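You operate a simulated robot arm through the tools that you are given. There is no shell and no other tool.

Carry out the task below with a simulated two-armed robot. There is one attempt and no reset: what you move stays moved.

JOB
Cure the doubles on the yellow feeder, finish the batch, switch it off.
Fine: vacuum LOW and air MED as the chart says, then one reset.

Only the result counts: the job must be done as asked and must still hold three seconds after the hand-in. Knocking over, shifting, dropping, spilling or breaking anything else fails it.

ROBOT AND FRAMES
Two 7-joint arms with fingered hands on one trunk that stands fixed in place. Base frame: the origin is at the foot of the trunk, x ahead of it, y to its left, z up. Readings come in mm, degrees, newtons and seconds.
The left shoulder is at [75, 125, 1142], the right one opposite. With the tool pointing down near the work surface each hand reaches from about 100 to 620 mm from the base axis, measured 20 degrees to its own side. Payload 3.6 kg a hand.
Tool frame (each hand has its own): the origin (TCP) lies between the finger pads and is the grasp point; the fingertips stand 30 mm ahead of it; z points along the fingers, y is the line along which they close. Largest opening 104 mm; the body of the gripper starts 35 mm behind the TCP. The gripper is a hand of 4 fingers: y runs from the thumb to the fingers, the wrist lies at [-15, -104, -178] in the tool frame, and closing takes about 1.5 s.
Orientation is told as [roll, pitch, yaw] about the base's x, y, z axes, in that order, counted from this pose: with the fingers straight down and the wrist toward the robot, the tool's x, y and z point along [0, 1, 0], [1, 0, 0] and [0, 0, -1] of the base frame.

CONTROLS
- The arms move only by the tool move_arm. It takes "left_steps", "right_steps" or both (then of equal length, played together; a hand with none holds still); each is a list of rows, each a list of 7 numbers: the closure, from 0 (fully open) to 1 (shut), then the shift along the tool's x, y, z in units of 100 mm (1.0 is 100 mm), then the turn, a rotation vector about the tool's x, y, z in units of 90 degrees (1.0 is 90 degrees). In form: [[fingers, dx, dy, dz, ax, ay, az], ...]. A call has 1 to 20 rows; each row is the pose to reach, as a shift and turn from the pose commanded when the call began, along the tool's axes at that moment. A call with a number of a shift or a turn outside -1 to 1 is refused whole. Rows are played at 5 a second. More than 50 mm and 8.6 degrees between two rows, or a gripper value outside its range, and nothing of the call is played. A pose out of reach is approached as far as the arm can. The call stops where the force on the tool passes 60 N (or 10 N more than at its start, if that is more) or the arm is blocked; 0.2 s more then pass. The fingers move at their own pace (about 72 mm/s each) and stop on an object; they squeeze with about 23 N. The grip force told is the motor's: it shows also when the fingers shut on nothing. Time passes only in rows, and 0.2 s behind the last, so rows that repeat a pose let the fingers close. The reply holds the time, the measured pose of the TCP, the force on the tool along the base axes, the opening and the grip force, in the units named above and with some noise, with the torque about the TCP (base axes, N m) and any sound that the robot's microphone picked up.
- Cameras (640 x 400 px; columns grow to the right, rows downward): "scene" is now at [162.1, 69.2, 1282]; the picture's right is [0.76, -0.65, 0.00], its down [-0.35, -0.41, -0.85] and it looks along [0.55, 0.64, -0.53] (base axes); focal length 214 px, centre (320, 200). "left" rides on the left gripper at [-61, -92, -130] in its tool frame; the picture's right is [-0.81, -0.28, 0.52], its down [0.53, -0.71, 0.45] and it looks along [0.24, 0.64, 0.72] (tool axes); focal length 275 px, centre (320, 200). "right" rides on the right gripper at [61, -92, -130] in its tool frame; the picture's right is [-0.81, 0.28, -0.52], its down [-0.53, -0.71, 0.46] and it looks along [-0.24, 0.65, 0.72] (tool axes); focal length 275 px, centre (320, 200). There is no depth. A picture from a camera that has moved, and an enlarged one, comes with that camera's place and axes in the base frame and with its lens.
- get_image(camera): a new picture of that camera. It takes no simulated time.
- move_column(by): slides the trunk up (or, below 0, down) by that many mm; the arms and the scene camera ride with it, the base frame stays. It gives what a move gives, with no picture.
- hand_shape(shape, hand): the hand has 4 fingers and takes this shape, open, in about a second: jaw (thumb against the fingers, like two jaws); tri (thumb and two fingers); tip (a fingertip pinch); poke (one finger out to press); point (the index stretched); flat (the hand flat); cup (the hand cupped); fist (a fist). The gripper value then closes the fingers along that shape, each until it touches; the sizes above hold for jaw. It gives what a move gives, with no picture.
- aim_head(pan, tilt): turns the head with the scene camera to pan (to the left, within 80 degrees either way) and tilt (down, from -29 to 69), counted from straight ahead of the robot. It gives what a move gives.
- enlarge(camera, box): a new picture of the part [left, top, right, bottom] of that camera's present view, enlarged. It takes no simulated time.
- hand_in(): hands the job in; it is judged then, once.

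Places have to be worked out from the pictures, the camera data and where the tool is seen. Open the grippers and draw the arms clear of the work before you hand the job in, unless the task says otherwise.

The tools are called after "Emit:" as name(argument=value, ...) on one line, values as JSON. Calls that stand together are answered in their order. move_arm: Moves the arms, as the interface text tells. Its arguments: {"type":"object","properties":{"left_steps":{"type":"array"},"right_steps":{"type":"array"}},"required":[]} The other tools are called the same way: move_column (by) slides the trunk up or down; hand_shape (shape, hand) gives the hand a shape; aim_head (pan, tilt) turns the head that bears the scene camera; get_image (camera) takes a picture; enlarge (camera, box) takes an enlarged picture of a part of a camera's view; hand_in () hands the job in.

At the start:

```text
time_s: 0.0
left_tool_pos: [331.1, 346.6, 1240.5]
left_tcp_rot: [0.0, -0.1, 0.0]
left_force: [-0.5, 0.0, 0.2]
left_torque: [-0.01, -0.02, -0.02]
left_gripper_width: 103.7
left_grasp_force: 0.1
left_shape: jaw
right_tool_pos: [356.4, 39.6, 1264.5]
right_tcp_rot: [0.2, 0.4, -0.5]
right_force: [0.6, 0.2, -0.2]
right_torque: [0.02, 0.01, 0.0]
right_gripper_width: 103.9
right_grasp_force: 0.0
right_shape: jaw
trunk travel left (down, up): [-375.0, 161.0]
head pan, tilt: [34.6, 35.1]
```

scene: 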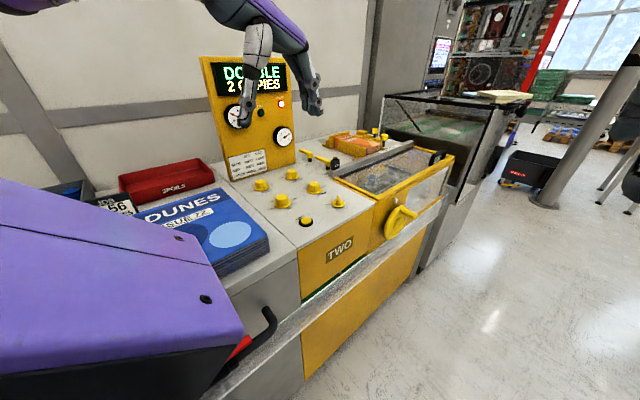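
right: 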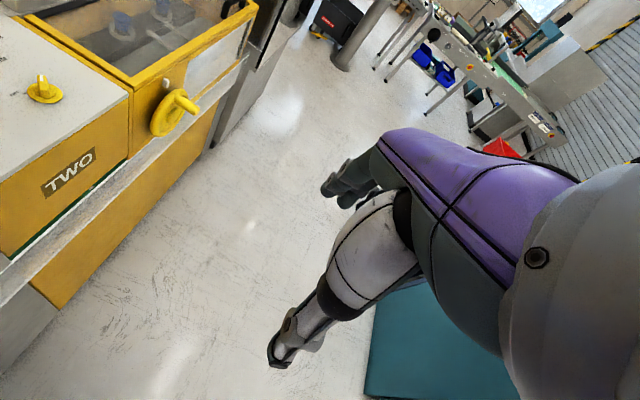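
left: 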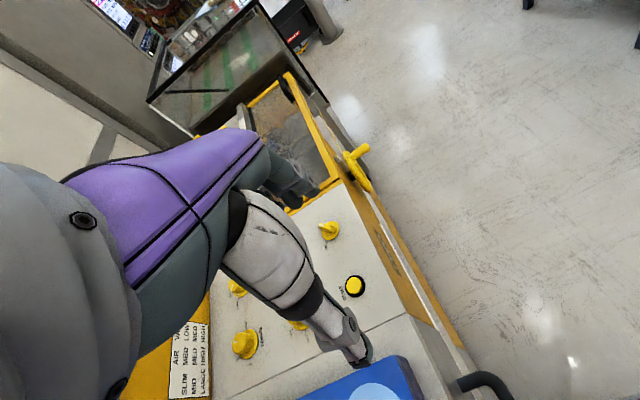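

The scene shows a yellow feeder "TWO" with a panel display reading "DOUBLE 2 COPIES", a chart, several knobs and a button. I'll enlarge the areas to read the labels.

Emit:
enlarge(camera="scene", box=[200, 50, 330, 190])

Emit:
enlarge(camera="scene", box=[220, 140, 360, 240])

Emit:
enlarge(camera="scene", box=[300, 110, 460, 250])

Emit:
enlarge(camera="scene", box=[40, 140, 280, 290])

```text
2.86 times, centred on (265, 120) of scene
camera zoom: at [162.1, 69.2, 1282.0], right [0.76, -0.65, 0.0], down [-0.35, -0.41, -0.85], along [0.55, 0.64, -0.53], focal length 613 px, centre (477, 429)
```

zoom: 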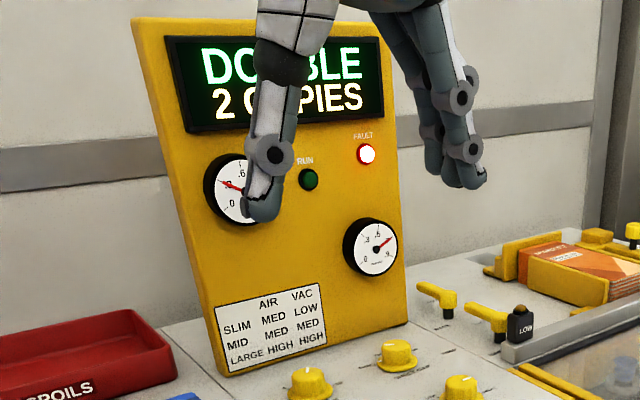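

```text
4.00 times, centred on (290, 190) of scene
camera zoom: at [162.1, 69.2, 1282.0], right [0.76, -0.65, 0.0], down [-0.35, -0.41, -0.85], along [0.55, 0.64, -0.53], focal length 858 px, centre (440, 240)
```

zoom: 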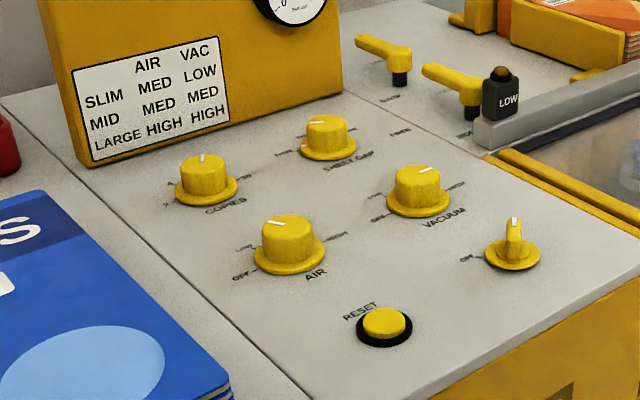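

```text
2.86 times, centred on (380, 180) of scene
camera zoom: at [162.1, 69.2, 1282.0], right [0.76, -0.65, 0.0], down [-0.35, -0.41, -0.85], along [0.55, 0.64, -0.53], focal length 613 px, centre (149, 257)
```

zoom: 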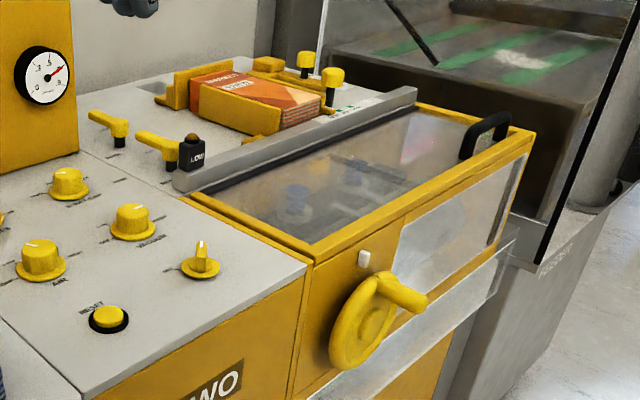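

```text
2.67 times, centred on (160, 215) of scene
camera zoom: at [162.1, 69.2, 1282.0], right [0.76, -0.65, 0.0], down [-0.35, -0.41, -0.85], along [0.55, 0.64, -0.53], focal length 572 px, centre (747, 160)
```

zoom: 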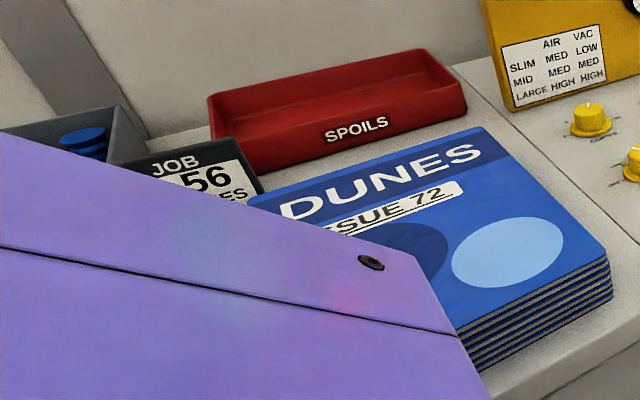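

The controls are COPIES, SHEET GAP, AIR, VACUUM, an on/off knob and RESET, with the chart on the panel. I'll look around further for the job card and the rest of the machine.

Emit:
enlarge(camera="left", box=[160, 180, 400, 400])

Emit:
enlarge(camera="scene", box=[250, 165, 370, 240])

Emit:
enlarge(camera="scene", box=[290, 120, 400, 190])

Emit:
enlarge(camera="scene", box=[380, 0, 600, 140])

Emit:
aim_head(pan=60, tilt=40)

```text
1.82 times, centred on (280, 290) of left
camera zoom: at [238.3, 285.0, 1369.7], right [-0.27, -0.81, -0.52], down [-0.71, 0.53, -0.46], along [0.65, 0.24, -0.72], focal length 500 px, centre (393, 36)
```

zoom: 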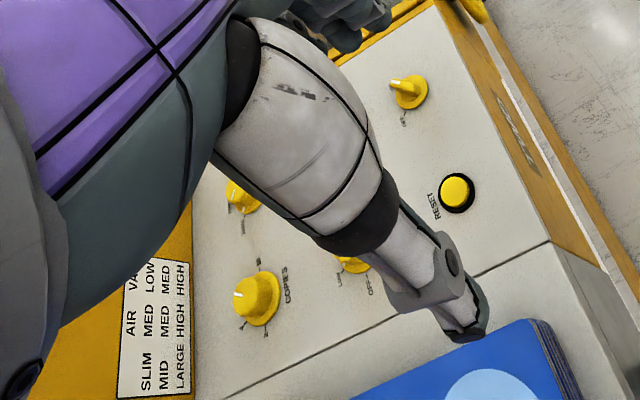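

```text
5.33 times, centred on (310, 202) of scene
camera zoom: at [162.1, 69.2, 1282.0], right [0.76, -0.65, 0.0], down [-0.35, -0.41, -0.85], along [0.55, 0.64, -0.53], focal length 1144 px, centre (373, 187)
```

zoom: 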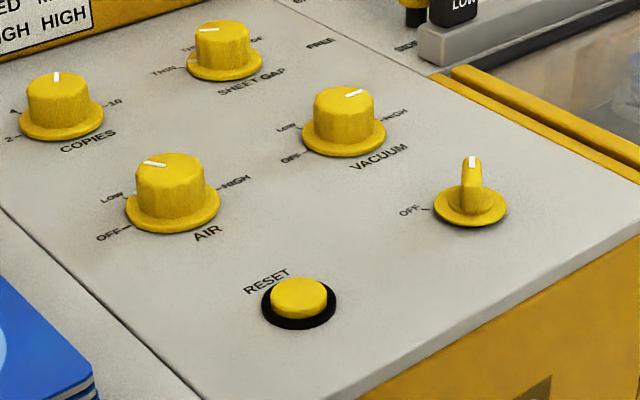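

```text
5.71 times, centred on (345, 155) of scene
camera zoom: at [162.1, 69.2, 1282.0], right [0.76, -0.65, 0.0], down [-0.35, -0.41, -0.85], along [0.55, 0.64, -0.53], focal length 1226 px, centre (177, 457)
```

zoom: 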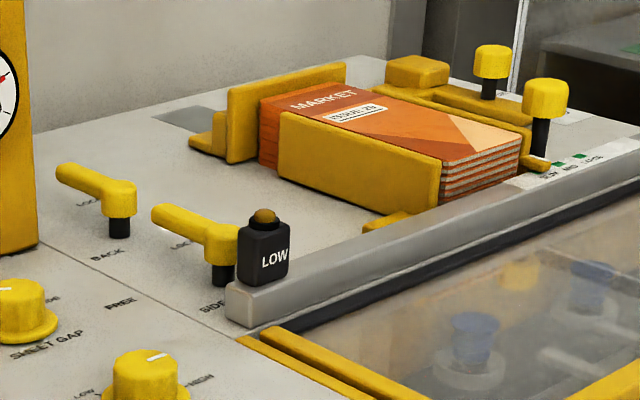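

```text
2.86 times, centred on (490, 70) of scene
camera zoom: at [162.1, 69.2, 1282.0], right [0.76, -0.65, 0.0], down [-0.35, -0.41, -0.85], along [0.55, 0.64, -0.53], focal length 613 px, centre (-166, 571)
```

zoom: 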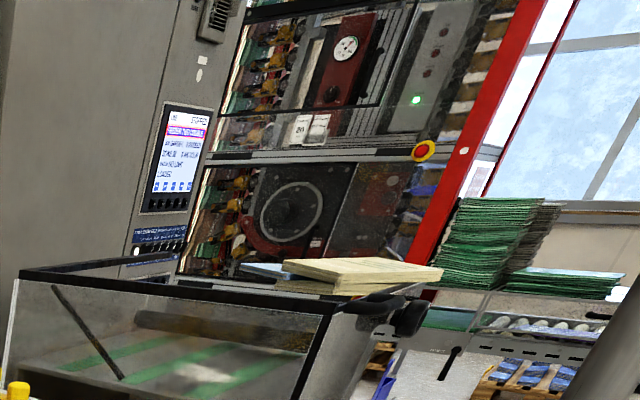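

```text
time_s: 0.9
left_tool_pos: [331.8, 346.2, 1240.5]
left_tcp_rot: [0.1, -0.1, 0.1]
left_force: [0.1, 0.3, 0.2]
left_torque: [-0.02, 0.01, -0.01]
left_gripper_width: 103.6
left_grasp_force: 0.0
left_shape: jaw
right_tool_pos: [354.7, 40.8, 1261.8]
right_tcp_rot: [-0.4, 0.1, -0.1]
right_force: [2.5, 46.5, -23.0]
right_torque: [-8.59, -2.29, -5.34]
right_gripper_width: 103.8
right_grasp_force: 0.0
right_shape: jaw
trunk travel left (down, up): [-375.0, 161.0]
head pan, tilt: [60.0, 40.0]
```

The right tool now reads about 50 N, so something is touching it, maybe the head or the other arm. I'll look before moving anything.

Emit:
get_image(camera="scene")

Emit:
get_image(camera="right")

Emit:
get_image(camera="left")

```text
taken
camera scene: at [157.3, 73.1, 1282.4], right [0.8, -0.6, 0.0], down [-0.32, -0.43, -0.85], along [0.51, 0.68, -0.53], focal length 214 px, centre (320, 200)
```

scene: 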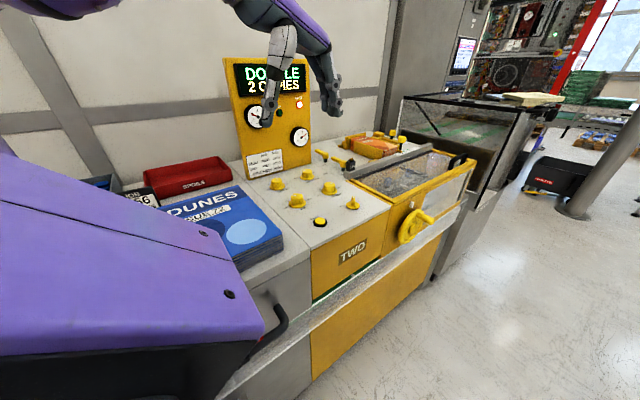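

```text
taken
camera right: at [263.9, 103.3, 1392.6], right [0.28, -0.81, 0.52], down [-0.72, -0.53, -0.45], along [0.64, -0.25, -0.73], focal length 275 px, centre (320, 200)
```

right: 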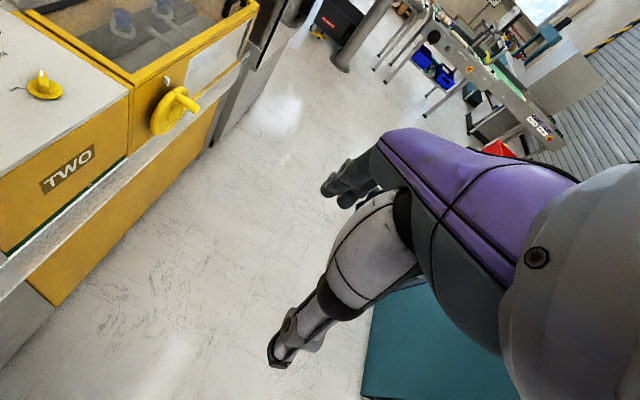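

```text
taken
camera left: at [238.2, 284.9, 1369.8], right [-0.27, -0.81, -0.52], down [-0.71, 0.53, -0.46], along [0.65, 0.24, -0.72], focal length 275 px, centre (320, 200)
```

left: 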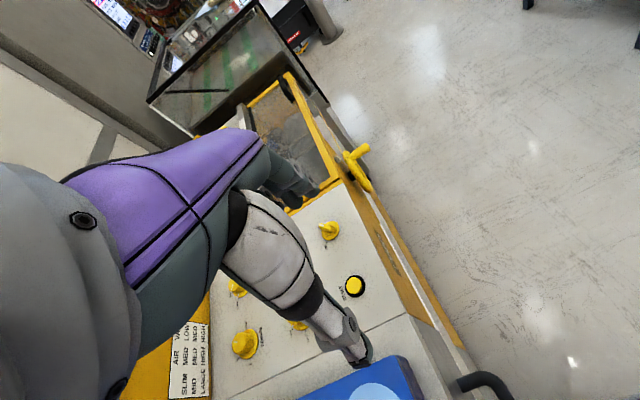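

The camera turned only a little though the head was told to pan 60, so the head is pressing on the right arm. I'll turn it back first.

Emit:
aim_head(pan=34.6, tilt=35.1)

```text
time_s: 1.8
left_tool_pos: [330.8, 344.5, 1239.3]
left_tcp_rot: [0.0, -0.1, 0.1]
left_force: [0.5, -0.3, 0.6]
left_torque: [-0.02, -0.01, -0.01]
left_gripper_width: 103.9
left_grasp_force: 0.1
left_shape: jaw
right_tool_pos: [356.9, 39.4, 1264.6]
right_tcp_rot: [0.6, 0.7, -0.9]
right_force: [0.6, 2.8, -6.2]
right_torque: [-0.92, -0.51, -0.46]
right_gripper_width: 103.8
right_grasp_force: 0.1
right_shape: jaw
trunk travel left (down, up): [-375.0, 161.0]
head pan, tilt: [34.6, 35.1]
```

Contact is nearly gone. I'll draw the right arm away to the right (base -y) so that it is clear of the head.

Emit:
move_arm(right_steps=[[0, -0.25, 0, 0, 0, 0, 0], [0, -0.5, 0, 0, 0, 0, 0], [0, -0.75, 0, 0, 0, 0, 0], [0, -1.0, 0, 0, 0, 0, 0]])

Emit:
move_arm(right_steps=[[0, -0.3, 0, 0, 0, 0, 0], [0, -0.6, 0, 0, 0, 0, 0], [0, -1.0, 0, 0, 0, 0, 0], [0, -1.0, 0, 0, 0, 0, 0]])

Emit:
get_image(camera="scene")

Emit:
get_image(camera="right")

```text
time_s: 2.2
left_tool_pos: [332.3, 344.6, 1240.9]
left_tcp_rot: [0.2, -0.1, 0.0]
left_force: [0.4, -1.0, -0.3]
left_torque: [-0.01, 0.0, 0.0]
left_gripper_width: 103.6
left_grasp_force: 0.0
left_shape: jaw
right_tool_pos: [361.9, 13.7, 1262.2]
right_tcp_rot: [0.6, 1.2, -2.0]
right_force: [7.8, 0.8, -7.7]
right_torque: [-0.58, 0.36, -0.52]
right_gripper_width: 104.1
right_grasp_force: 0.2
right_shape: jaw
trunk travel left (down, up): [-375.0, 161.0]
head pan, tilt: [34.6, 35.1]
stopped in row 2 (right hand): the force on the tool passed its limit at 66 N (the readings are from after the stop); the commanded pose is now the measured one
```

```text
time_s: 2.6
left_tool_pos: [331.0, 344.1, 1240.4]
left_tcp_rot: [0.1, 0.0, 0.0]
left_force: [-0.4, -0.4, 0.9]
left_torque: [0.01, 0.01, -0.02]
left_gripper_width: 103.9
left_grasp_force: 0.0
left_shape: jaw
right_tool_pos: [362.1, -6.8, 1260.5]
right_tcp_rot: [0.4, 1.2, -2.6]
right_force: [10.3, 11.4, -19.9]
right_torque: [-3.07, -0.44, -1.9]
right_gripper_width: 104.1
right_grasp_force: 0.2
right_shape: jaw
trunk travel left (down, up): [-375.0, 161.0]
head pan, tilt: [34.6, 35.1]
stopped in row 1 (right hand): the force on the tool passed its limit at 66 N (the readings are from after the stop); the commanded pose is now the measured one
```

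```text
taken
camera scene: at [179.2, 49.6, 1284.7], right [0.55, -0.83, 0.0], down [-0.43, -0.28, -0.86], along [0.72, 0.47, -0.51], focal length 214 px, centre (320, 200)
```

scene: 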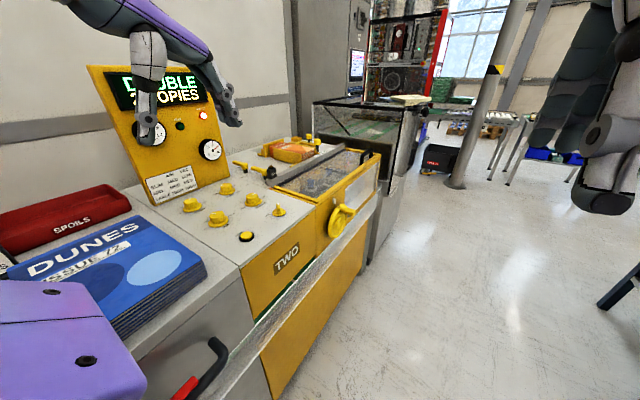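

```text
taken
camera right: at [276.9, 57.5, 1392.8], right [0.25, -0.83, 0.51], down [-0.75, -0.5, -0.44], along [0.62, -0.27, -0.74], focal length 275 px, centre (320, 200)
```

right: 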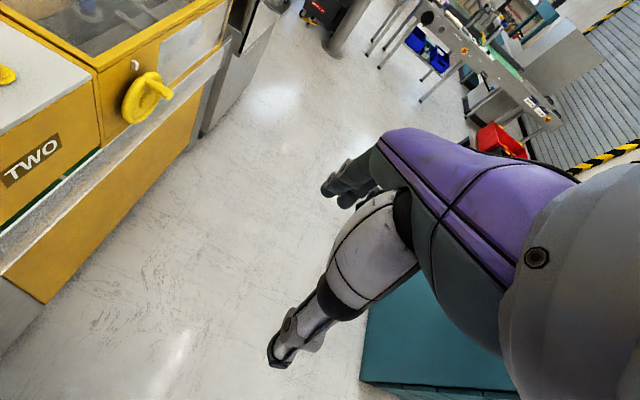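

The head was jammed against the right wrist from the start, and the camera now looks about 33 degrees left. I'll pull the right hand straight forward (+x), away from the head, in small steps.

Emit:
move_arm(right_steps=[[0, 0, 0.2, 0, 0, 0, 0], [0, 0, 0.4, 0, 0, 0, 0], [0, 0, 0.6, 0, 0, 0, 0], [0, 0, 0.8, 0, 0, 0, 0]])

Emit:
get_image(camera="scene")

```text
time_s: 3.6
left_tool_pos: [330.7, 347.1, 1240.2]
left_tcp_rot: [0.0, -0.2, 0.0]
left_force: [0.3, -0.8, -0.1]
left_torque: [-0.02, 0.05, 0.0]
left_gripper_width: 104.0
left_grasp_force: 0.0
left_shape: jaw
right_tool_pos: [440.3, -11.0, 1262.7]
right_tcp_rot: [0.9, 1.1, -2.5]
right_force: [0.3, -0.1, -0.1]
right_torque: [0.0, 0.0, 0.01]
right_gripper_width: 104.1
right_grasp_force: 0.3
right_shape: jaw
trunk travel left (down, up): [-375.0, 161.0]
head pan, tilt: [34.6, 35.1]
```

```text
taken
camera scene: at [176.6, 51.4, 1277.6], right [0.57, -0.82, 0.0], down [-0.47, -0.33, -0.82], along [0.67, 0.46, -0.58], focal length 214 px, centre (320, 200)
```

scene: 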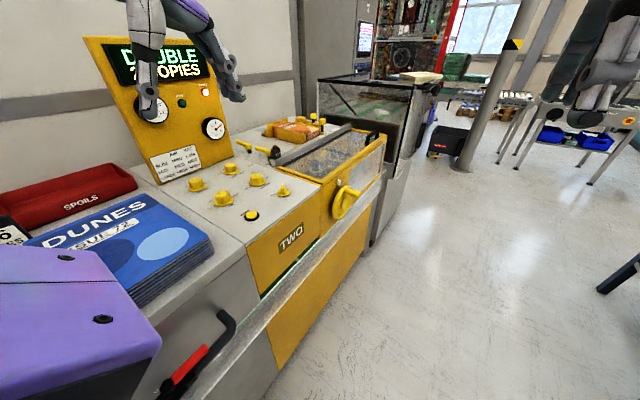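

Forces are zero and the head now sits where it was commanded (34.6/35). I'll take the right arm further to the right, out of the way.

Emit:
move_arm(right_steps=[[0, -0.3, 0, 0, 0, 0, 0], [0, -0.6, 0, 0, 0, 0, 0], [0, -0.9, 0, 0, 0, 0, 0], [0, -1.0, 0, 0, 0, 0, 0]])

Emit:
move_arm(right_steps=[[0, -0.3, 0, 0, 0, 0, 0], [0, -0.6, 0, 0, 0, 0, 0], [0, -0.9, 0, 0, 0, 0, 0], [0, -1.0, 0, 0, 0, 0, 0]])

Emit:
aim_head(pan=60, tilt=40)

Emit:
get_image(camera="scene")

```text
time_s: 4.6
left_tool_pos: [330.3, 346.9, 1240.3]
left_tcp_rot: [-0.1, 0.0, 0.2]
left_force: [0.7, -0.8, 0.1]
left_torque: [0.02, -0.01, 0.0]
left_gripper_width: 103.5
left_grasp_force: 0.1
left_shape: jaw
right_tool_pos: [436.0, -109.6, 1260.2]
right_tcp_rot: [0.7, 1.2, -2.4]
right_force: [-0.6, 0.1, 1.0]
right_torque: [0.0, 0.0, 0.04]
right_gripper_width: 103.9
right_grasp_force: 0.0
right_shape: jaw
trunk travel left (down, up): [-375.0, 161.0]
head pan, tilt: [34.6, 35.1]
```

```text
time_s: 5.6
left_tool_pos: [331.8, 346.1, 1240.5]
left_tcp_rot: [0.0, 0.0, 0.0]
left_force: [-0.5, -0.5, 0.5]
left_torque: [0.01, 0.0, -0.02]
left_gripper_width: 103.8
left_grasp_force: 0.1
left_shape: jaw
right_tool_pos: [433.6, -209.8, 1259.0]
right_tcp_rot: [0.7, 1.1, -2.4]
right_force: [0.3, -0.7, -0.4]
right_torque: [-0.04, -0.01, -0.04]
right_gripper_width: 103.8
right_grasp_force: 0.2
right_shape: jaw
trunk travel left (down, up): [-375.0, 161.0]
head pan, tilt: [34.6, 35.1]
```

```text
time_s: 6.5
left_tool_pos: [330.3, 346.9, 1240.3]
left_tcp_rot: [0.1, -0.1, 0.0]
left_force: [-0.3, -0.5, 1.3]
left_torque: [0.0, -0.02, -0.01]
left_gripper_width: 103.9
left_grasp_force: 0.0
left_shape: jaw
right_tool_pos: [433.8, -209.4, 1259.2]
right_tcp_rot: [0.8, 1.2, -2.4]
right_force: [-0.7, -0.7, 0.5]
right_torque: [-0.01, -0.02, -0.03]
right_gripper_width: 104.0
right_grasp_force: 0.0
right_shape: jaw
trunk travel left (down, up): [-375.0, 161.0]
head pan, tilt: [60.0, 40.0]
```

```text
taken
camera scene: at [146.5, 74.9, 1270.2], right [0.87, -0.5, 0.0], down [-0.32, -0.56, -0.77], along [0.38, 0.66, -0.64], focal length 214 px, centre (320, 200)
```

scene: 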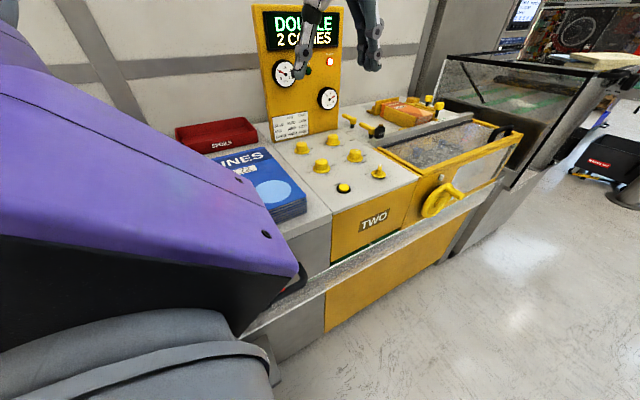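

Both arms are free. Triangulating puts RESET at about [420, 424, 943], AIR [418, 532], VACUUM [539, 535], the switch [537, 427, 957] and COPIES [417, 657]. I'll look at the job card and pictures of the deck before working.

Emit:
aim_head(pan=72, tilt=25)

Emit:
get_image(camera="scene")

```text
time_s: 7.3
left_tool_pos: [331.1, 346.6, 1241.0]
left_tcp_rot: [0.0, -0.1, -0.1]
left_force: [0.0, 0.0, 0.4]
left_torque: [0.01, -0.02, -0.01]
left_gripper_width: 103.8
left_grasp_force: 0.1
left_shape: jaw
right_tool_pos: [433.9, -209.4, 1258.8]
right_tcp_rot: [0.8, 1.1, -2.4]
right_force: [-0.2, 0.5, 0.4]
right_torque: [-0.02, -0.05, 0.0]
right_gripper_width: 104.0
right_grasp_force: 0.1
right_shape: jaw
trunk travel left (down, up): [-375.0, 161.0]
head pan, tilt: [72.0, 25.0]
```

```text
taken
camera scene: at [132.5, 88.9, 1293.5], right [0.95, -0.31, 0.0], down [-0.13, -0.4, -0.91], along [0.28, 0.86, -0.42], focal length 214 px, centre (320, 200)
```

scene: 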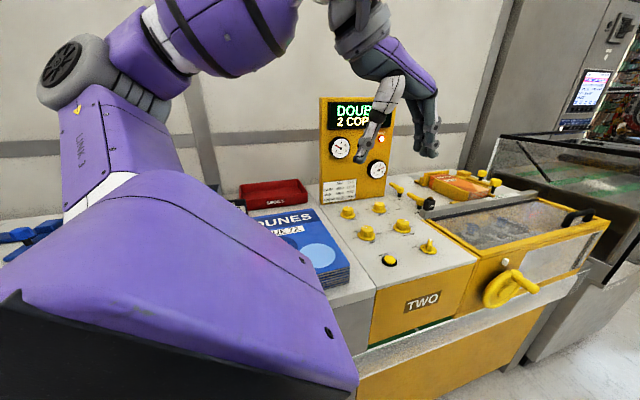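

The machine's deck axes run along base x and y. I'll enlarge each knob tightly to read pointers and labels.

Emit:
enlarge(camera="scene", box=[345, 215, 393, 245])

Emit:
enlarge(camera="scene", box=[383, 210, 445, 260])

Emit:
enlarge(camera="scene", box=[325, 195, 405, 245])

Emit:
enlarge(camera="scene", box=[315, 90, 415, 205])

Emit:
enlarge(camera="scene", box=[380, 155, 540, 255])

```text
13.33 times, centred on (369, 230) of scene
camera zoom: at [132.5, 88.9, 1293.5], right [0.95, -0.31, 0.0], down [-0.13, -0.4, -0.91], along [0.28, 0.86, -0.42], focal length 2860 px, centre (-333, -200)
```

zoom: 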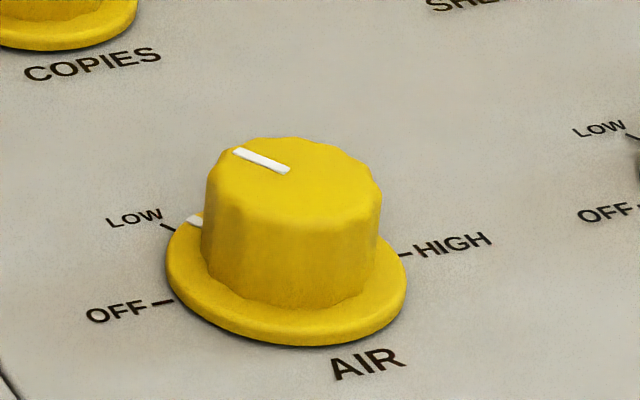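

```text
8.00 times, centred on (414, 235) of scene
camera zoom: at [132.5, 88.9, 1293.5], right [0.95, -0.31, 0.0], down [-0.13, -0.4, -0.91], along [0.28, 0.86, -0.42], focal length 1716 px, centre (-432, -80)
```

zoom: 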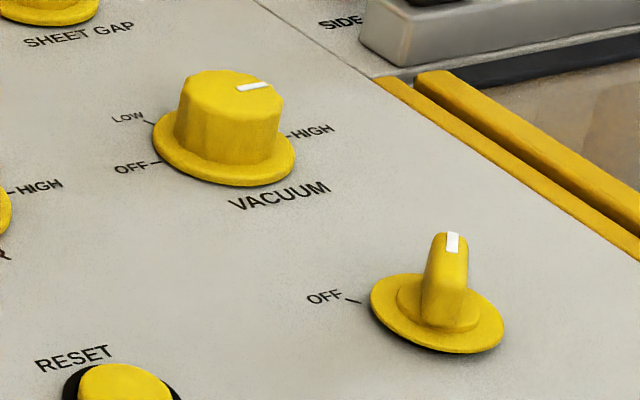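

```text
8.00 times, centred on (365, 220) of scene
camera zoom: at [132.5, 88.9, 1293.5], right [0.95, -0.31, 0.0], down [-0.13, -0.4, -0.91], along [0.28, 0.86, -0.42], focal length 1716 px, centre (-40, 40)
```

zoom: 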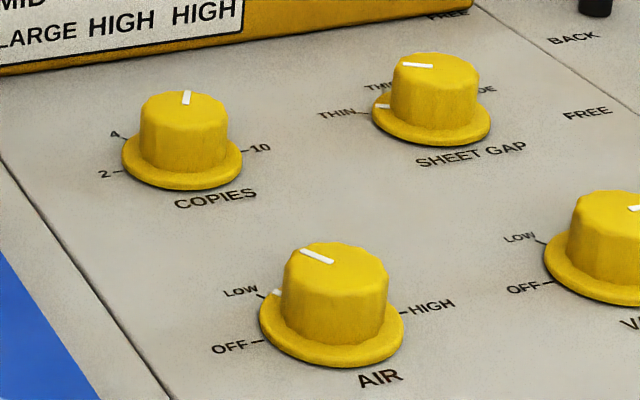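

```text
3.48 times, centred on (365, 148) of scene
camera zoom: at [132.5, 88.9, 1293.5], right [0.95, -0.31, 0.0], down [-0.13, -0.4, -0.91], along [0.28, 0.86, -0.42], focal length 746 px, centre (164, 383)
```

zoom: 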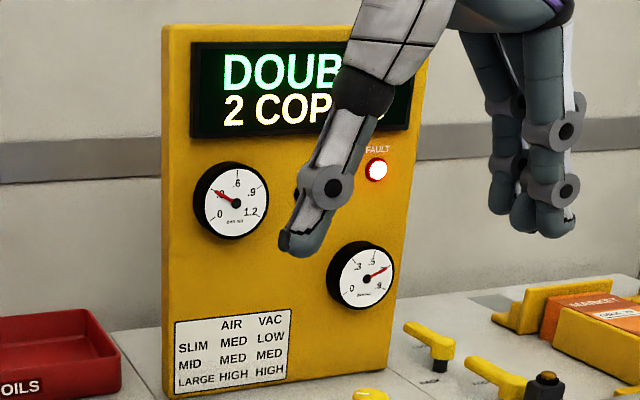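

```text
4.00 times, centred on (460, 205) of scene
camera zoom: at [132.5, 88.9, 1293.5], right [0.95, -0.31, 0.0], down [-0.13, -0.4, -0.91], along [0.28, 0.86, -0.42], focal length 858 px, centre (-240, 180)
```

zoom: 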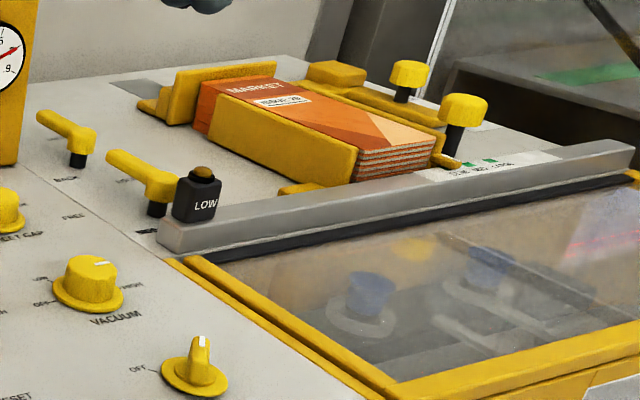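

AIR reads LOW (pointer at upper-left) and VACUUM reads HIGH (pointer to the right). The tick geometry gives OFF -90°, LOW -30°, MED +30°, HIGH +90°. I'll now swing the left hand towards the deck, turning the wrist back towards the shoulder (yaw about +42°) to test reach.

Emit:
move_arm(left_steps=[[0, 0.155, 0.075, 0.05, 0, 0, -0.0772], [0, 0.31, 0.15, 0.1, 0, 0, -0.1544], [0, 0.465, 0.225, 0.15, 0, 0, -0.2316], [0, 0.62, 0.3, 0.2, 0, 0, -0.3088], [0, 0.775, 0.375, 0.25, 0, 0, -0.386], [0, 0.93, 0.45, 0.3, 0, 0, -0.4633], [0, 0.93, 0.45, 0.3, 0, 0, -0.4633]])

Emit:
get_image(camera="scene")

Emit:
get_image(camera="left")

```text
time_s: 8.9
left_tool_pos: [377.1, 439.9, 1210.4]
left_tcp_rot: [-0.1, 0.0, 41.9]
left_force: [-0.4, 0.0, 0.5]
left_torque: [0.01, 0.04, 0.01]
left_gripper_width: 104.1
left_grasp_force: 0.0
left_shape: jaw
right_tool_pos: [432.7, -209.4, 1259.0]
right_tcp_rot: [0.8, 1.1, -2.4]
right_force: [0.5, -0.1, 0.5]
right_torque: [0.0, 0.0, -0.02]
right_gripper_width: 103.9
right_grasp_force: 0.0
right_shape: jaw
trunk travel left (down, up): [-375.0, 161.0]
head pan, tilt: [72.0, 25.0]
```

```text
taken
camera scene: at [132.2, 88.8, 1293.6], right [0.95, -0.31, 0.0], down [-0.13, -0.4, -0.91], along [0.28, 0.86, -0.42], focal length 214 px, centre (320, 200)
```

scene: 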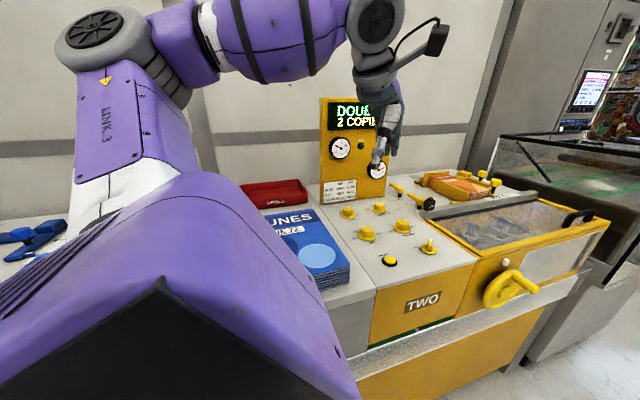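

```text
taken
camera left: at [347.2, 334.2, 1339.6], right [0.34, -0.79, -0.52], down [-0.89, -0.08, -0.46], along [0.32, 0.61, -0.72], focal length 275 px, centre (320, 200)
```

left: 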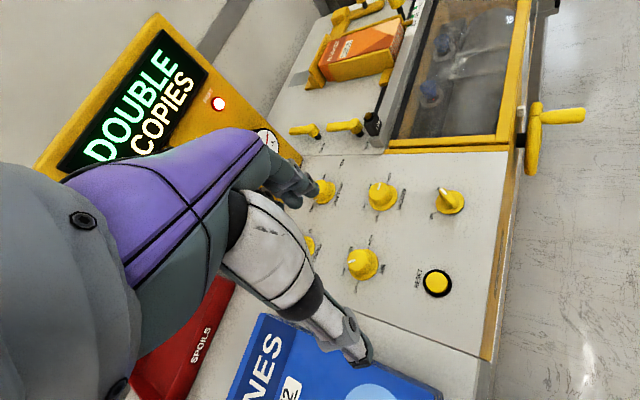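

The left camera now sees the dials well. I'll enlarge to locate the knobs precisely and read pointers.

Emit:
enlarge(camera="left", box=[300, 150, 500, 310])

Emit:
enlarge(camera="left", box=[280, 0, 540, 160])

```text
2.50 times, centred on (400, 230) of left
camera zoom: at [347.2, 334.2, 1339.6], right [0.34, -0.79, -0.52], down [-0.89, -0.08, -0.46], along [0.32, 0.61, -0.72], focal length 688 px, centre (120, 125)
```

zoom: 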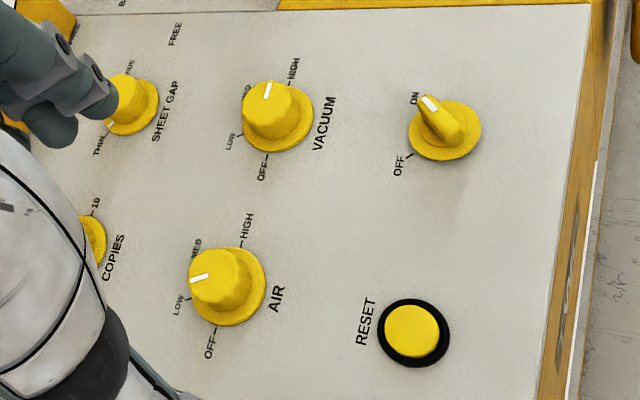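

```text
2.46 times, centred on (410, 80) of left
camera zoom: at [347.2, 334.2, 1339.6], right [0.34, -0.79, -0.52], down [-0.89, -0.08, -0.46], along [0.32, 0.61, -0.72], focal length 678 px, centre (98, 495)
```

zoom: 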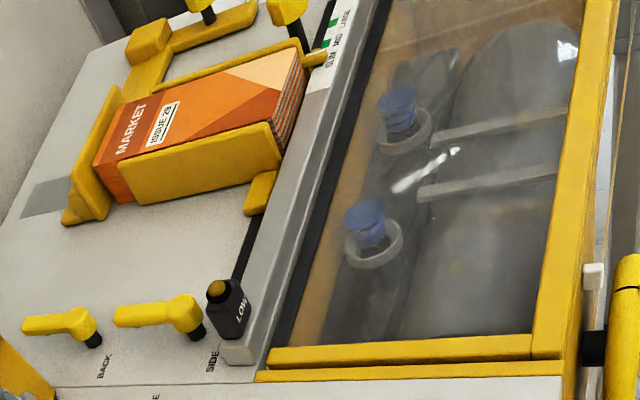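

VACUUM centre is about [543, 541], AIR [420, 538], the switch [543, 432] (pointing to ON, at +45°), RESET [419, 425]. I'll carry the hand over VACUUM at a safe height to test the reach.

Emit:
move_arm(left_steps=[[0, -0.045, 0.24, 0.175, 0, 0, 0], [0, -0.09, 0.48, 0.35, 0, 0, 0], [0, -0.135, 0.72, 0.525, 0, 0, 0], [0, -0.18, 0.95, 0.7, 0, 0, 0], [0, -0.18, 0.95, 0.7, 0, 0, 0]])

Emit:
move_arm(left_steps=[[0, -0.045, 0.24, 0.25, 0, 0, 0], [0, -0.09, 0.48, 0.5, 0, 0, 0], [0, -0.135, 0.72, 0.75, 0, 0, 0], [0, -0.18, 0.96, 1.0, 0, 0, 0], [0, -0.18, 0.96, 1.0, 0, 0, 0]])

Emit:
get_image(camera="scene")

Emit:
get_image(camera="left")

```text
time_s: 10.1
left_tool_pos: [460.5, 489.0, 1140.0]
left_tcp_rot: [-0.1, -0.2, 41.8]
left_force: [0.0, 0.3, 0.0]
left_torque: [-0.01, 0.02, 0.03]
left_gripper_width: 103.6
left_grasp_force: 0.1
left_shape: jaw
right_tool_pos: [432.4, -210.5, 1259.5]
right_tcp_rot: [0.8, 1.1, -2.4]
right_force: [-0.2, 0.5, -0.2]
right_torque: [-0.02, 0.03, 0.04]
right_gripper_width: 103.9
right_grasp_force: 0.0
right_shape: jaw
trunk travel left (down, up): [-375.0, 161.0]
head pan, tilt: [72.0, 25.0]
```

```text
time_s: 11.3
left_tool_pos: [543.5, 539.1, 1041.3]
left_tcp_rot: [-0.2, -0.1, 41.9]
left_force: [-0.4, 0.4, 0.0]
left_torque: [-0.01, -0.03, -0.03]
left_gripper_width: 103.8
left_grasp_force: 0.0
left_shape: jaw
right_tool_pos: [433.5, -209.1, 1259.2]
right_tcp_rot: [0.8, 1.0, -2.4]
right_force: [1.0, 0.6, 0.5]
right_torque: [-0.03, 0.0, 0.0]
right_gripper_width: 103.8
right_grasp_force: 0.0
right_shape: jaw
trunk travel left (down, up): [-375.0, 161.0]
head pan, tilt: [72.0, 25.0]
```

```text
taken
camera scene: at [131.9, 88.8, 1293.6], right [0.95, -0.31, 0.0], down [-0.13, -0.4, -0.91], along [0.28, 0.86, -0.42], focal length 214 px, centre (320, 200)
```

scene: 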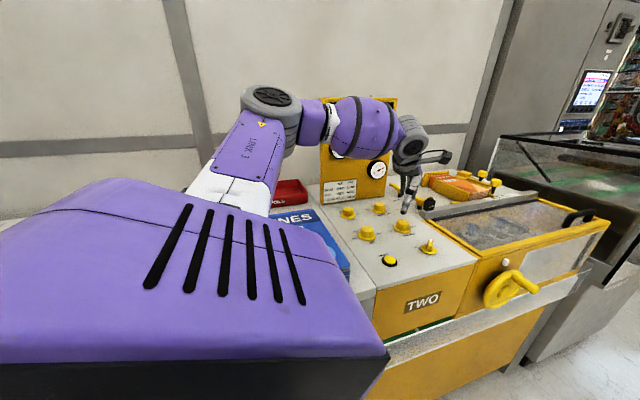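

```text
taken
camera left: at [513.9, 432.9, 1172.0], right [0.34, -0.79, -0.52], down [-0.89, -0.08, -0.46], along [0.32, 0.61, -0.72], focal length 275 px, centre (320, 200)
```

left: 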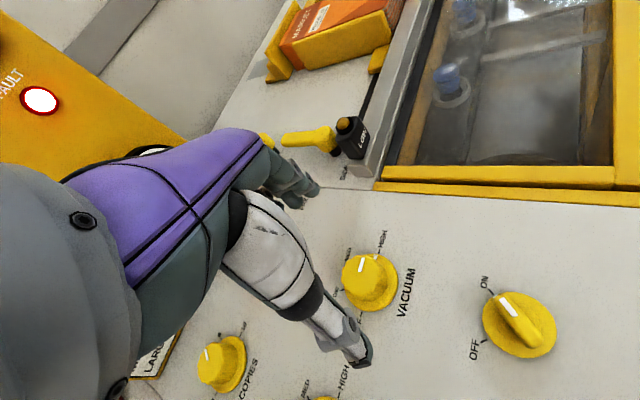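

Reach is fine: TCP at [543.5, 539, 1041]. I'll enlarge the left view to refine the VACUUM knob's centre relative to the hand.

Emit:
enlarge(camera="left", box=[320, 210, 480, 310])

Emit:
enlarge(camera="left", box=[440, 250, 600, 370])

Emit:
enlarge(camera="scene", box=[370, 165, 450, 265])

```text
4.00 times, centred on (400, 260) of left
camera zoom: at [513.9, 432.9, 1172.0], right [0.34, -0.79, -0.52], down [-0.89, -0.08, -0.46], along [0.32, 0.61, -0.72], focal length 1101 px, centre (0, -40)
```

zoom: 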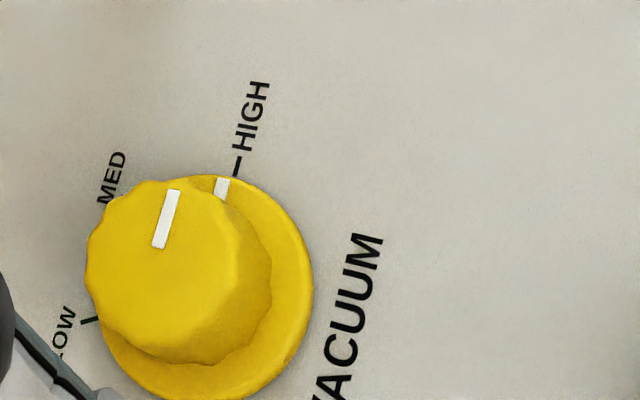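

```text
3.33 times, centred on (520, 310) of left
camera zoom: at [513.9, 432.9, 1172.0], right [0.34, -0.79, -0.52], down [-0.89, -0.08, -0.46], along [0.32, 0.61, -0.72], focal length 918 px, centre (-347, -167)
```

zoom: 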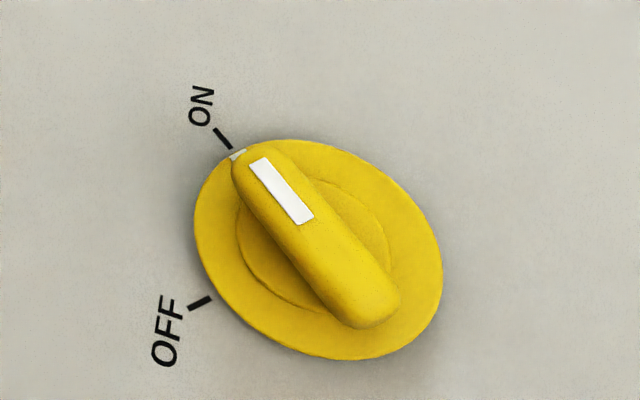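

```text
4.00 times, centred on (410, 215) of scene
camera zoom: at [131.9, 88.8, 1293.6], right [0.95, -0.31, 0.0], down [-0.13, -0.4, -0.91], along [0.28, 0.86, -0.42], focal length 858 px, centre (-40, 140)
```

zoom: 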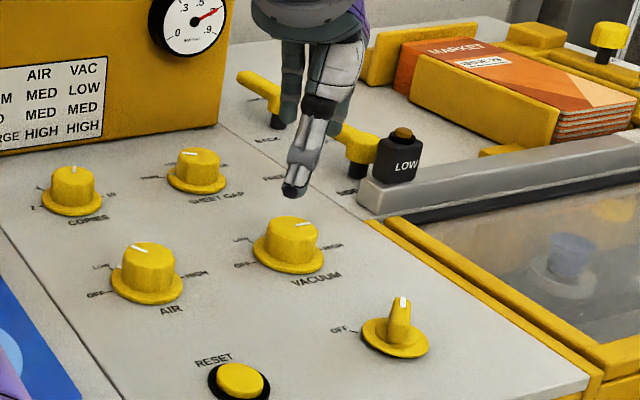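

VACUUM's axis comes out at [542.5, 540.5], with the knob top near z=961. I'll turn the hand to yaw about 12° above it, so that a 60° counter-clockwise turn stays in reach.

Emit:
move_arm(left_steps=[[0, 0.017, 0, 0, 0, 0, 0.083], [0, 0.017, 0, 0, 0, 0, 0.166], [0, 0.017, 0, 0, 0, 0, 0.25], [0, 0.017, 0, 0, 0, 0, 0.333], [0, 0.017, 0, 0, 0, 0, 0.333]])

Emit:
get_image(camera="left")

Emit:
get_image(camera="scene")

```text
time_s: 12.5
left_tool_pos: [542.0, 540.4, 1041.0]
left_tcp_rot: [0.0, -0.1, 11.7]
left_force: [0.3, -0.1, 1.0]
left_torque: [-0.03, 0.04, 0.02]
left_gripper_width: 103.6
left_grasp_force: 0.3
left_shape: jaw
right_tool_pos: [433.7, -210.7, 1259.4]
right_tcp_rot: [0.8, 1.1, -2.4]
right_force: [0.4, 0.9, 0.3]
right_torque: [-0.03, 0.0, -0.01]
right_gripper_width: 103.6
right_grasp_force: 0.1
right_shape: jaw
trunk travel left (down, up): [-375.0, 161.0]
head pan, tilt: [72.0, 25.0]
```

```text
taken
camera left: at [463.0, 462.4, 1170.6], right [-0.1, -0.85, -0.52], down [-0.81, 0.38, -0.46], along [0.58, 0.37, -0.72], focal length 275 px, centre (320, 200)
```

left: 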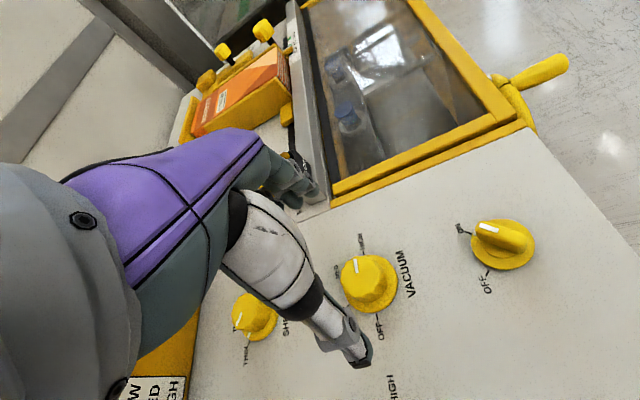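

```text
taken
camera scene: at [132.3, 88.8, 1293.6], right [0.95, -0.31, 0.0], down [-0.13, -0.4, -0.91], along [0.28, 0.86, -0.42], focal length 214 px, centre (320, 200)
```

scene: 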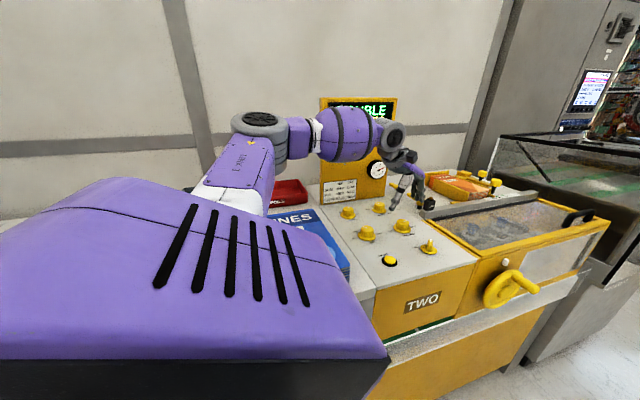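

Reach at yaw 12° is good and the knob lies on the tool axis. I'll descend to TCP z≈978 with fingers open round the knob.

Emit:
move_arm(left_steps=[[0, 0, 0, 0.2, 0, 0, 0], [0, 0, 0, 0.4, 0, 0, 0], [0, 0, 0, 0.55, 0, 0, 0], [0, 0, 0, 0.63, 0, 0, 0], [0, 0, 0, 0.63, 0, 0, 0]])

Emit:
get_image(camera="left")

Emit:
enlarge(camera="scene", box=[360, 165, 456, 255])

```text
time_s: 13.7
left_tool_pos: [541.6, 539.8, 975.9]
left_tcp_rot: [0.0, -0.1, 11.7]
left_force: [0.3, -0.4, 0.0]
left_torque: [-0.02, 0.0, -0.01]
left_gripper_width: 103.8
left_grasp_force: 0.1
left_shape: jaw
right_tool_pos: [432.8, -210.6, 1258.4]
right_tcp_rot: [0.9, 1.1, -2.4]
right_force: [-0.7, -0.2, -0.7]
right_torque: [0.01, 0.0, -0.03]
right_gripper_width: 103.7
right_grasp_force: 0.0
right_shape: jaw
trunk travel left (down, up): [-375.0, 161.0]
head pan, tilt: [72.0, 25.0]
```

```text
taken
camera left: at [462.8, 462.2, 1106.6], right [-0.1, -0.85, -0.52], down [-0.81, 0.38, -0.46], along [0.58, 0.37, -0.72], focal length 275 px, centre (320, 200)
```

left: 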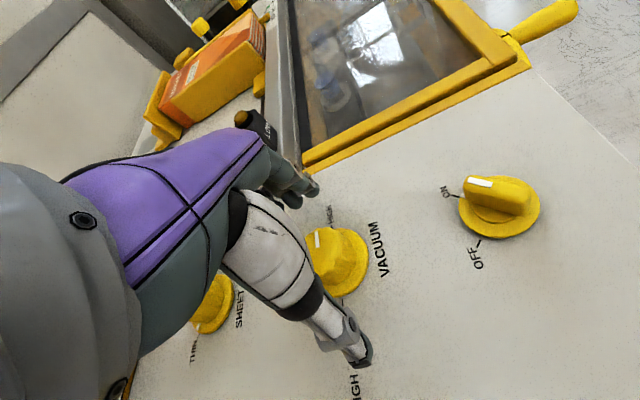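

```text
4.44 times, centred on (408, 210) of scene
camera zoom: at [132.4, 88.9, 1293.5], right [0.95, -0.31, 0.0], down [-0.13, -0.4, -0.91], along [0.28, 0.86, -0.42], focal length 953 px, centre (-71, 156)
```

zoom: 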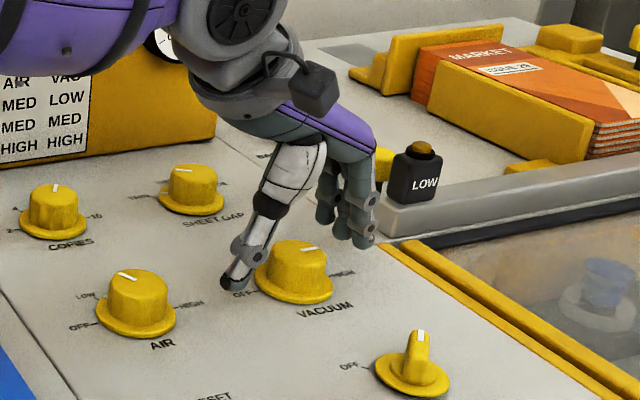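

The thumb and fingers straddle the knob correctly. I'll close on it.

Emit:
move_arm(left_steps=[[0.5, 0, 0, 0.63, 0, 0, 0], [1, 0, 0, 0.63, 0, 0, 0]])

```text
refused: row 1 steps farther than a row can; nothing moved
```

The rows are relative to the present pose, so I'll send zeros for the shift and only close the fingers.

Emit:
move_arm(left_steps=[[0.5, 0, 0, 0, 0, 0, 0], [1, 0, 0, 0, 0, 0, 0], [1, 0, 0, 0, 0, 0, 0], [1, 0, 0, 0, 0, 0, 0], [1, 0, 0, 0, 0, 0, 0], [1, 0, 0, 0, 0, 0, 0], [1, 0, 0, 0, 0, 0, 0]])

Emit:
get_image(camera="left")

Emit:
enlarge(camera="scene", box=[360, 165, 456, 255])

```text
time_s: 15.3
left_tool_pos: [540.9, 541.3, 977.4]
left_tcp_rot: [0.0, -0.1, 11.9]
left_force: [-2.3, -1.4, -1.9]
left_torque: [-0.04, 0.04, -0.01]
left_gripper_width: 29.2
left_grasp_force: 23.0
left_shape: jaw
right_tool_pos: [432.4, -209.4, 1259.6]
right_tcp_rot: [0.8, 1.2, -2.4]
right_force: [0.7, 0.7, 0.9]
right_torque: [0.01, -0.01, 0.0]
right_gripper_width: 103.8
right_grasp_force: 0.1
right_shape: jaw
trunk travel left (down, up): [-375.0, 161.0]
head pan, tilt: [72.0, 25.0]
```

```text
taken
camera left: at [462.6, 462.2, 1106.7], right [-0.1, -0.85, -0.52], down [-0.81, 0.38, -0.46], along [0.58, 0.37, -0.72], focal length 275 px, centre (320, 200)
```

left: 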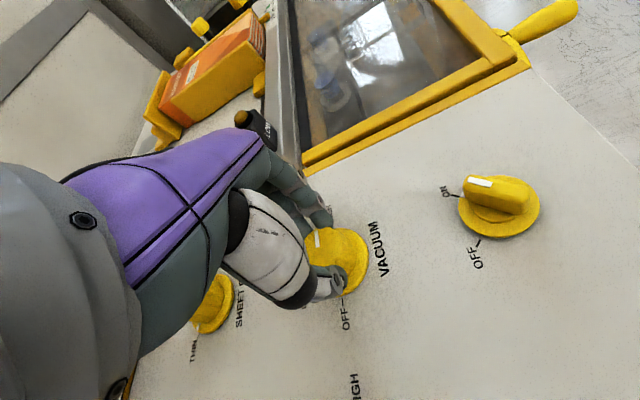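

```text
4.44 times, centred on (408, 210) of scene
camera zoom: at [132.1, 88.9, 1293.6], right [0.95, -0.31, 0.0], down [-0.13, -0.4, -0.91], along [0.28, 0.86, -0.42], focal length 953 px, centre (-71, 156)
```

zoom: 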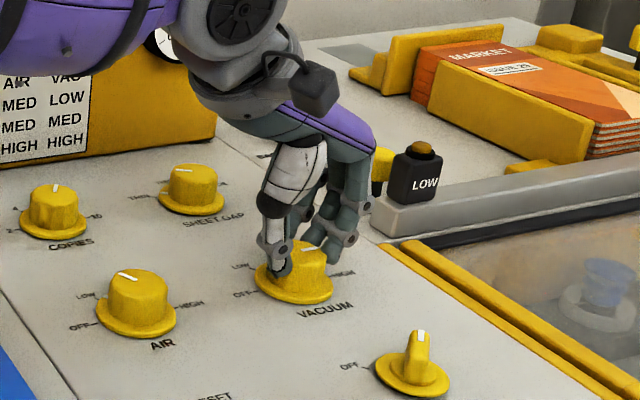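

Gripped at 29 mm with 23 N. Now I turn 60° counter-clockwise (seen from above) in small steps.

Emit:
move_arm(left_steps=[[1, 0, 0, 0, 0, 0, -0.074], [1, 0, 0, 0, 0, 0, -0.148], [1, 0, 0, 0, 0, 0, -0.222], [1, 0, 0, 0, 0, 0, -0.296], [1, 0, 0, 0, 0, 0, -0.37], [1, 0, 0, 0, 0, 0, -0.444], [1, 0, 0, 0, 0, 0, -0.518], [1, 0, 0, 0, 0, 0, -0.592], [1, 0, 0, 0, 0, 0, -0.667], [1, 0, 0, 0, 0, 0, -0.667]])

Emit:
get_image(camera="left")

Emit:
enlarge(camera="scene", box=[360, 165, 456, 255])

```text
time_s: 17.5
left_tool_pos: [543.5, 540.4, 977.5]
left_tcp_rot: [-0.1, 0.0, 71.9]
left_force: [10.0, -4.2, -5.1]
left_torque: [-0.06, -0.22, -0.05]
left_gripper_width: 28.7
left_grasp_force: 22.7
left_shape: jaw
right_tool_pos: [434.7, -210.0, 1258.2]
right_tcp_rot: [0.8, 1.3, -2.5]
right_force: [-0.4, 0.8, -0.3]
right_torque: [-0.02, 0.01, -0.02]
right_gripper_width: 103.9
right_grasp_force: 0.1
right_shape: jaw
trunk travel left (down, up): [-375.0, 161.0]
head pan, tilt: [72.0, 25.0]
```

```text
taken
camera left: at [572.1, 434.2, 1107.2], right [0.69, -0.51, -0.52], down [-0.73, -0.51, -0.46], along [-0.03, 0.69, -0.72], focal length 275 px, centre (320, 200)
```

left: 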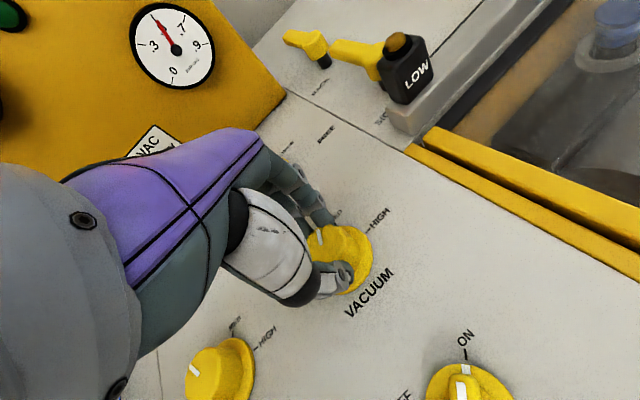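

```text
4.44 times, centred on (408, 210) of scene
camera zoom: at [134.0, 88.8, 1293.4], right [0.95, -0.31, 0.0], down [-0.13, -0.4, -0.91], along [0.28, 0.86, -0.42], focal length 953 px, centre (-71, 156)
```

zoom: 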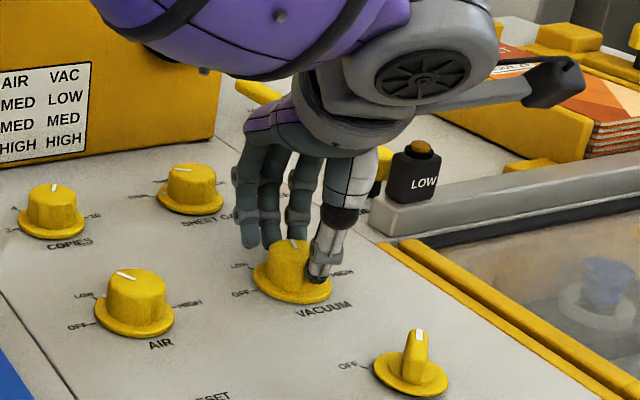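

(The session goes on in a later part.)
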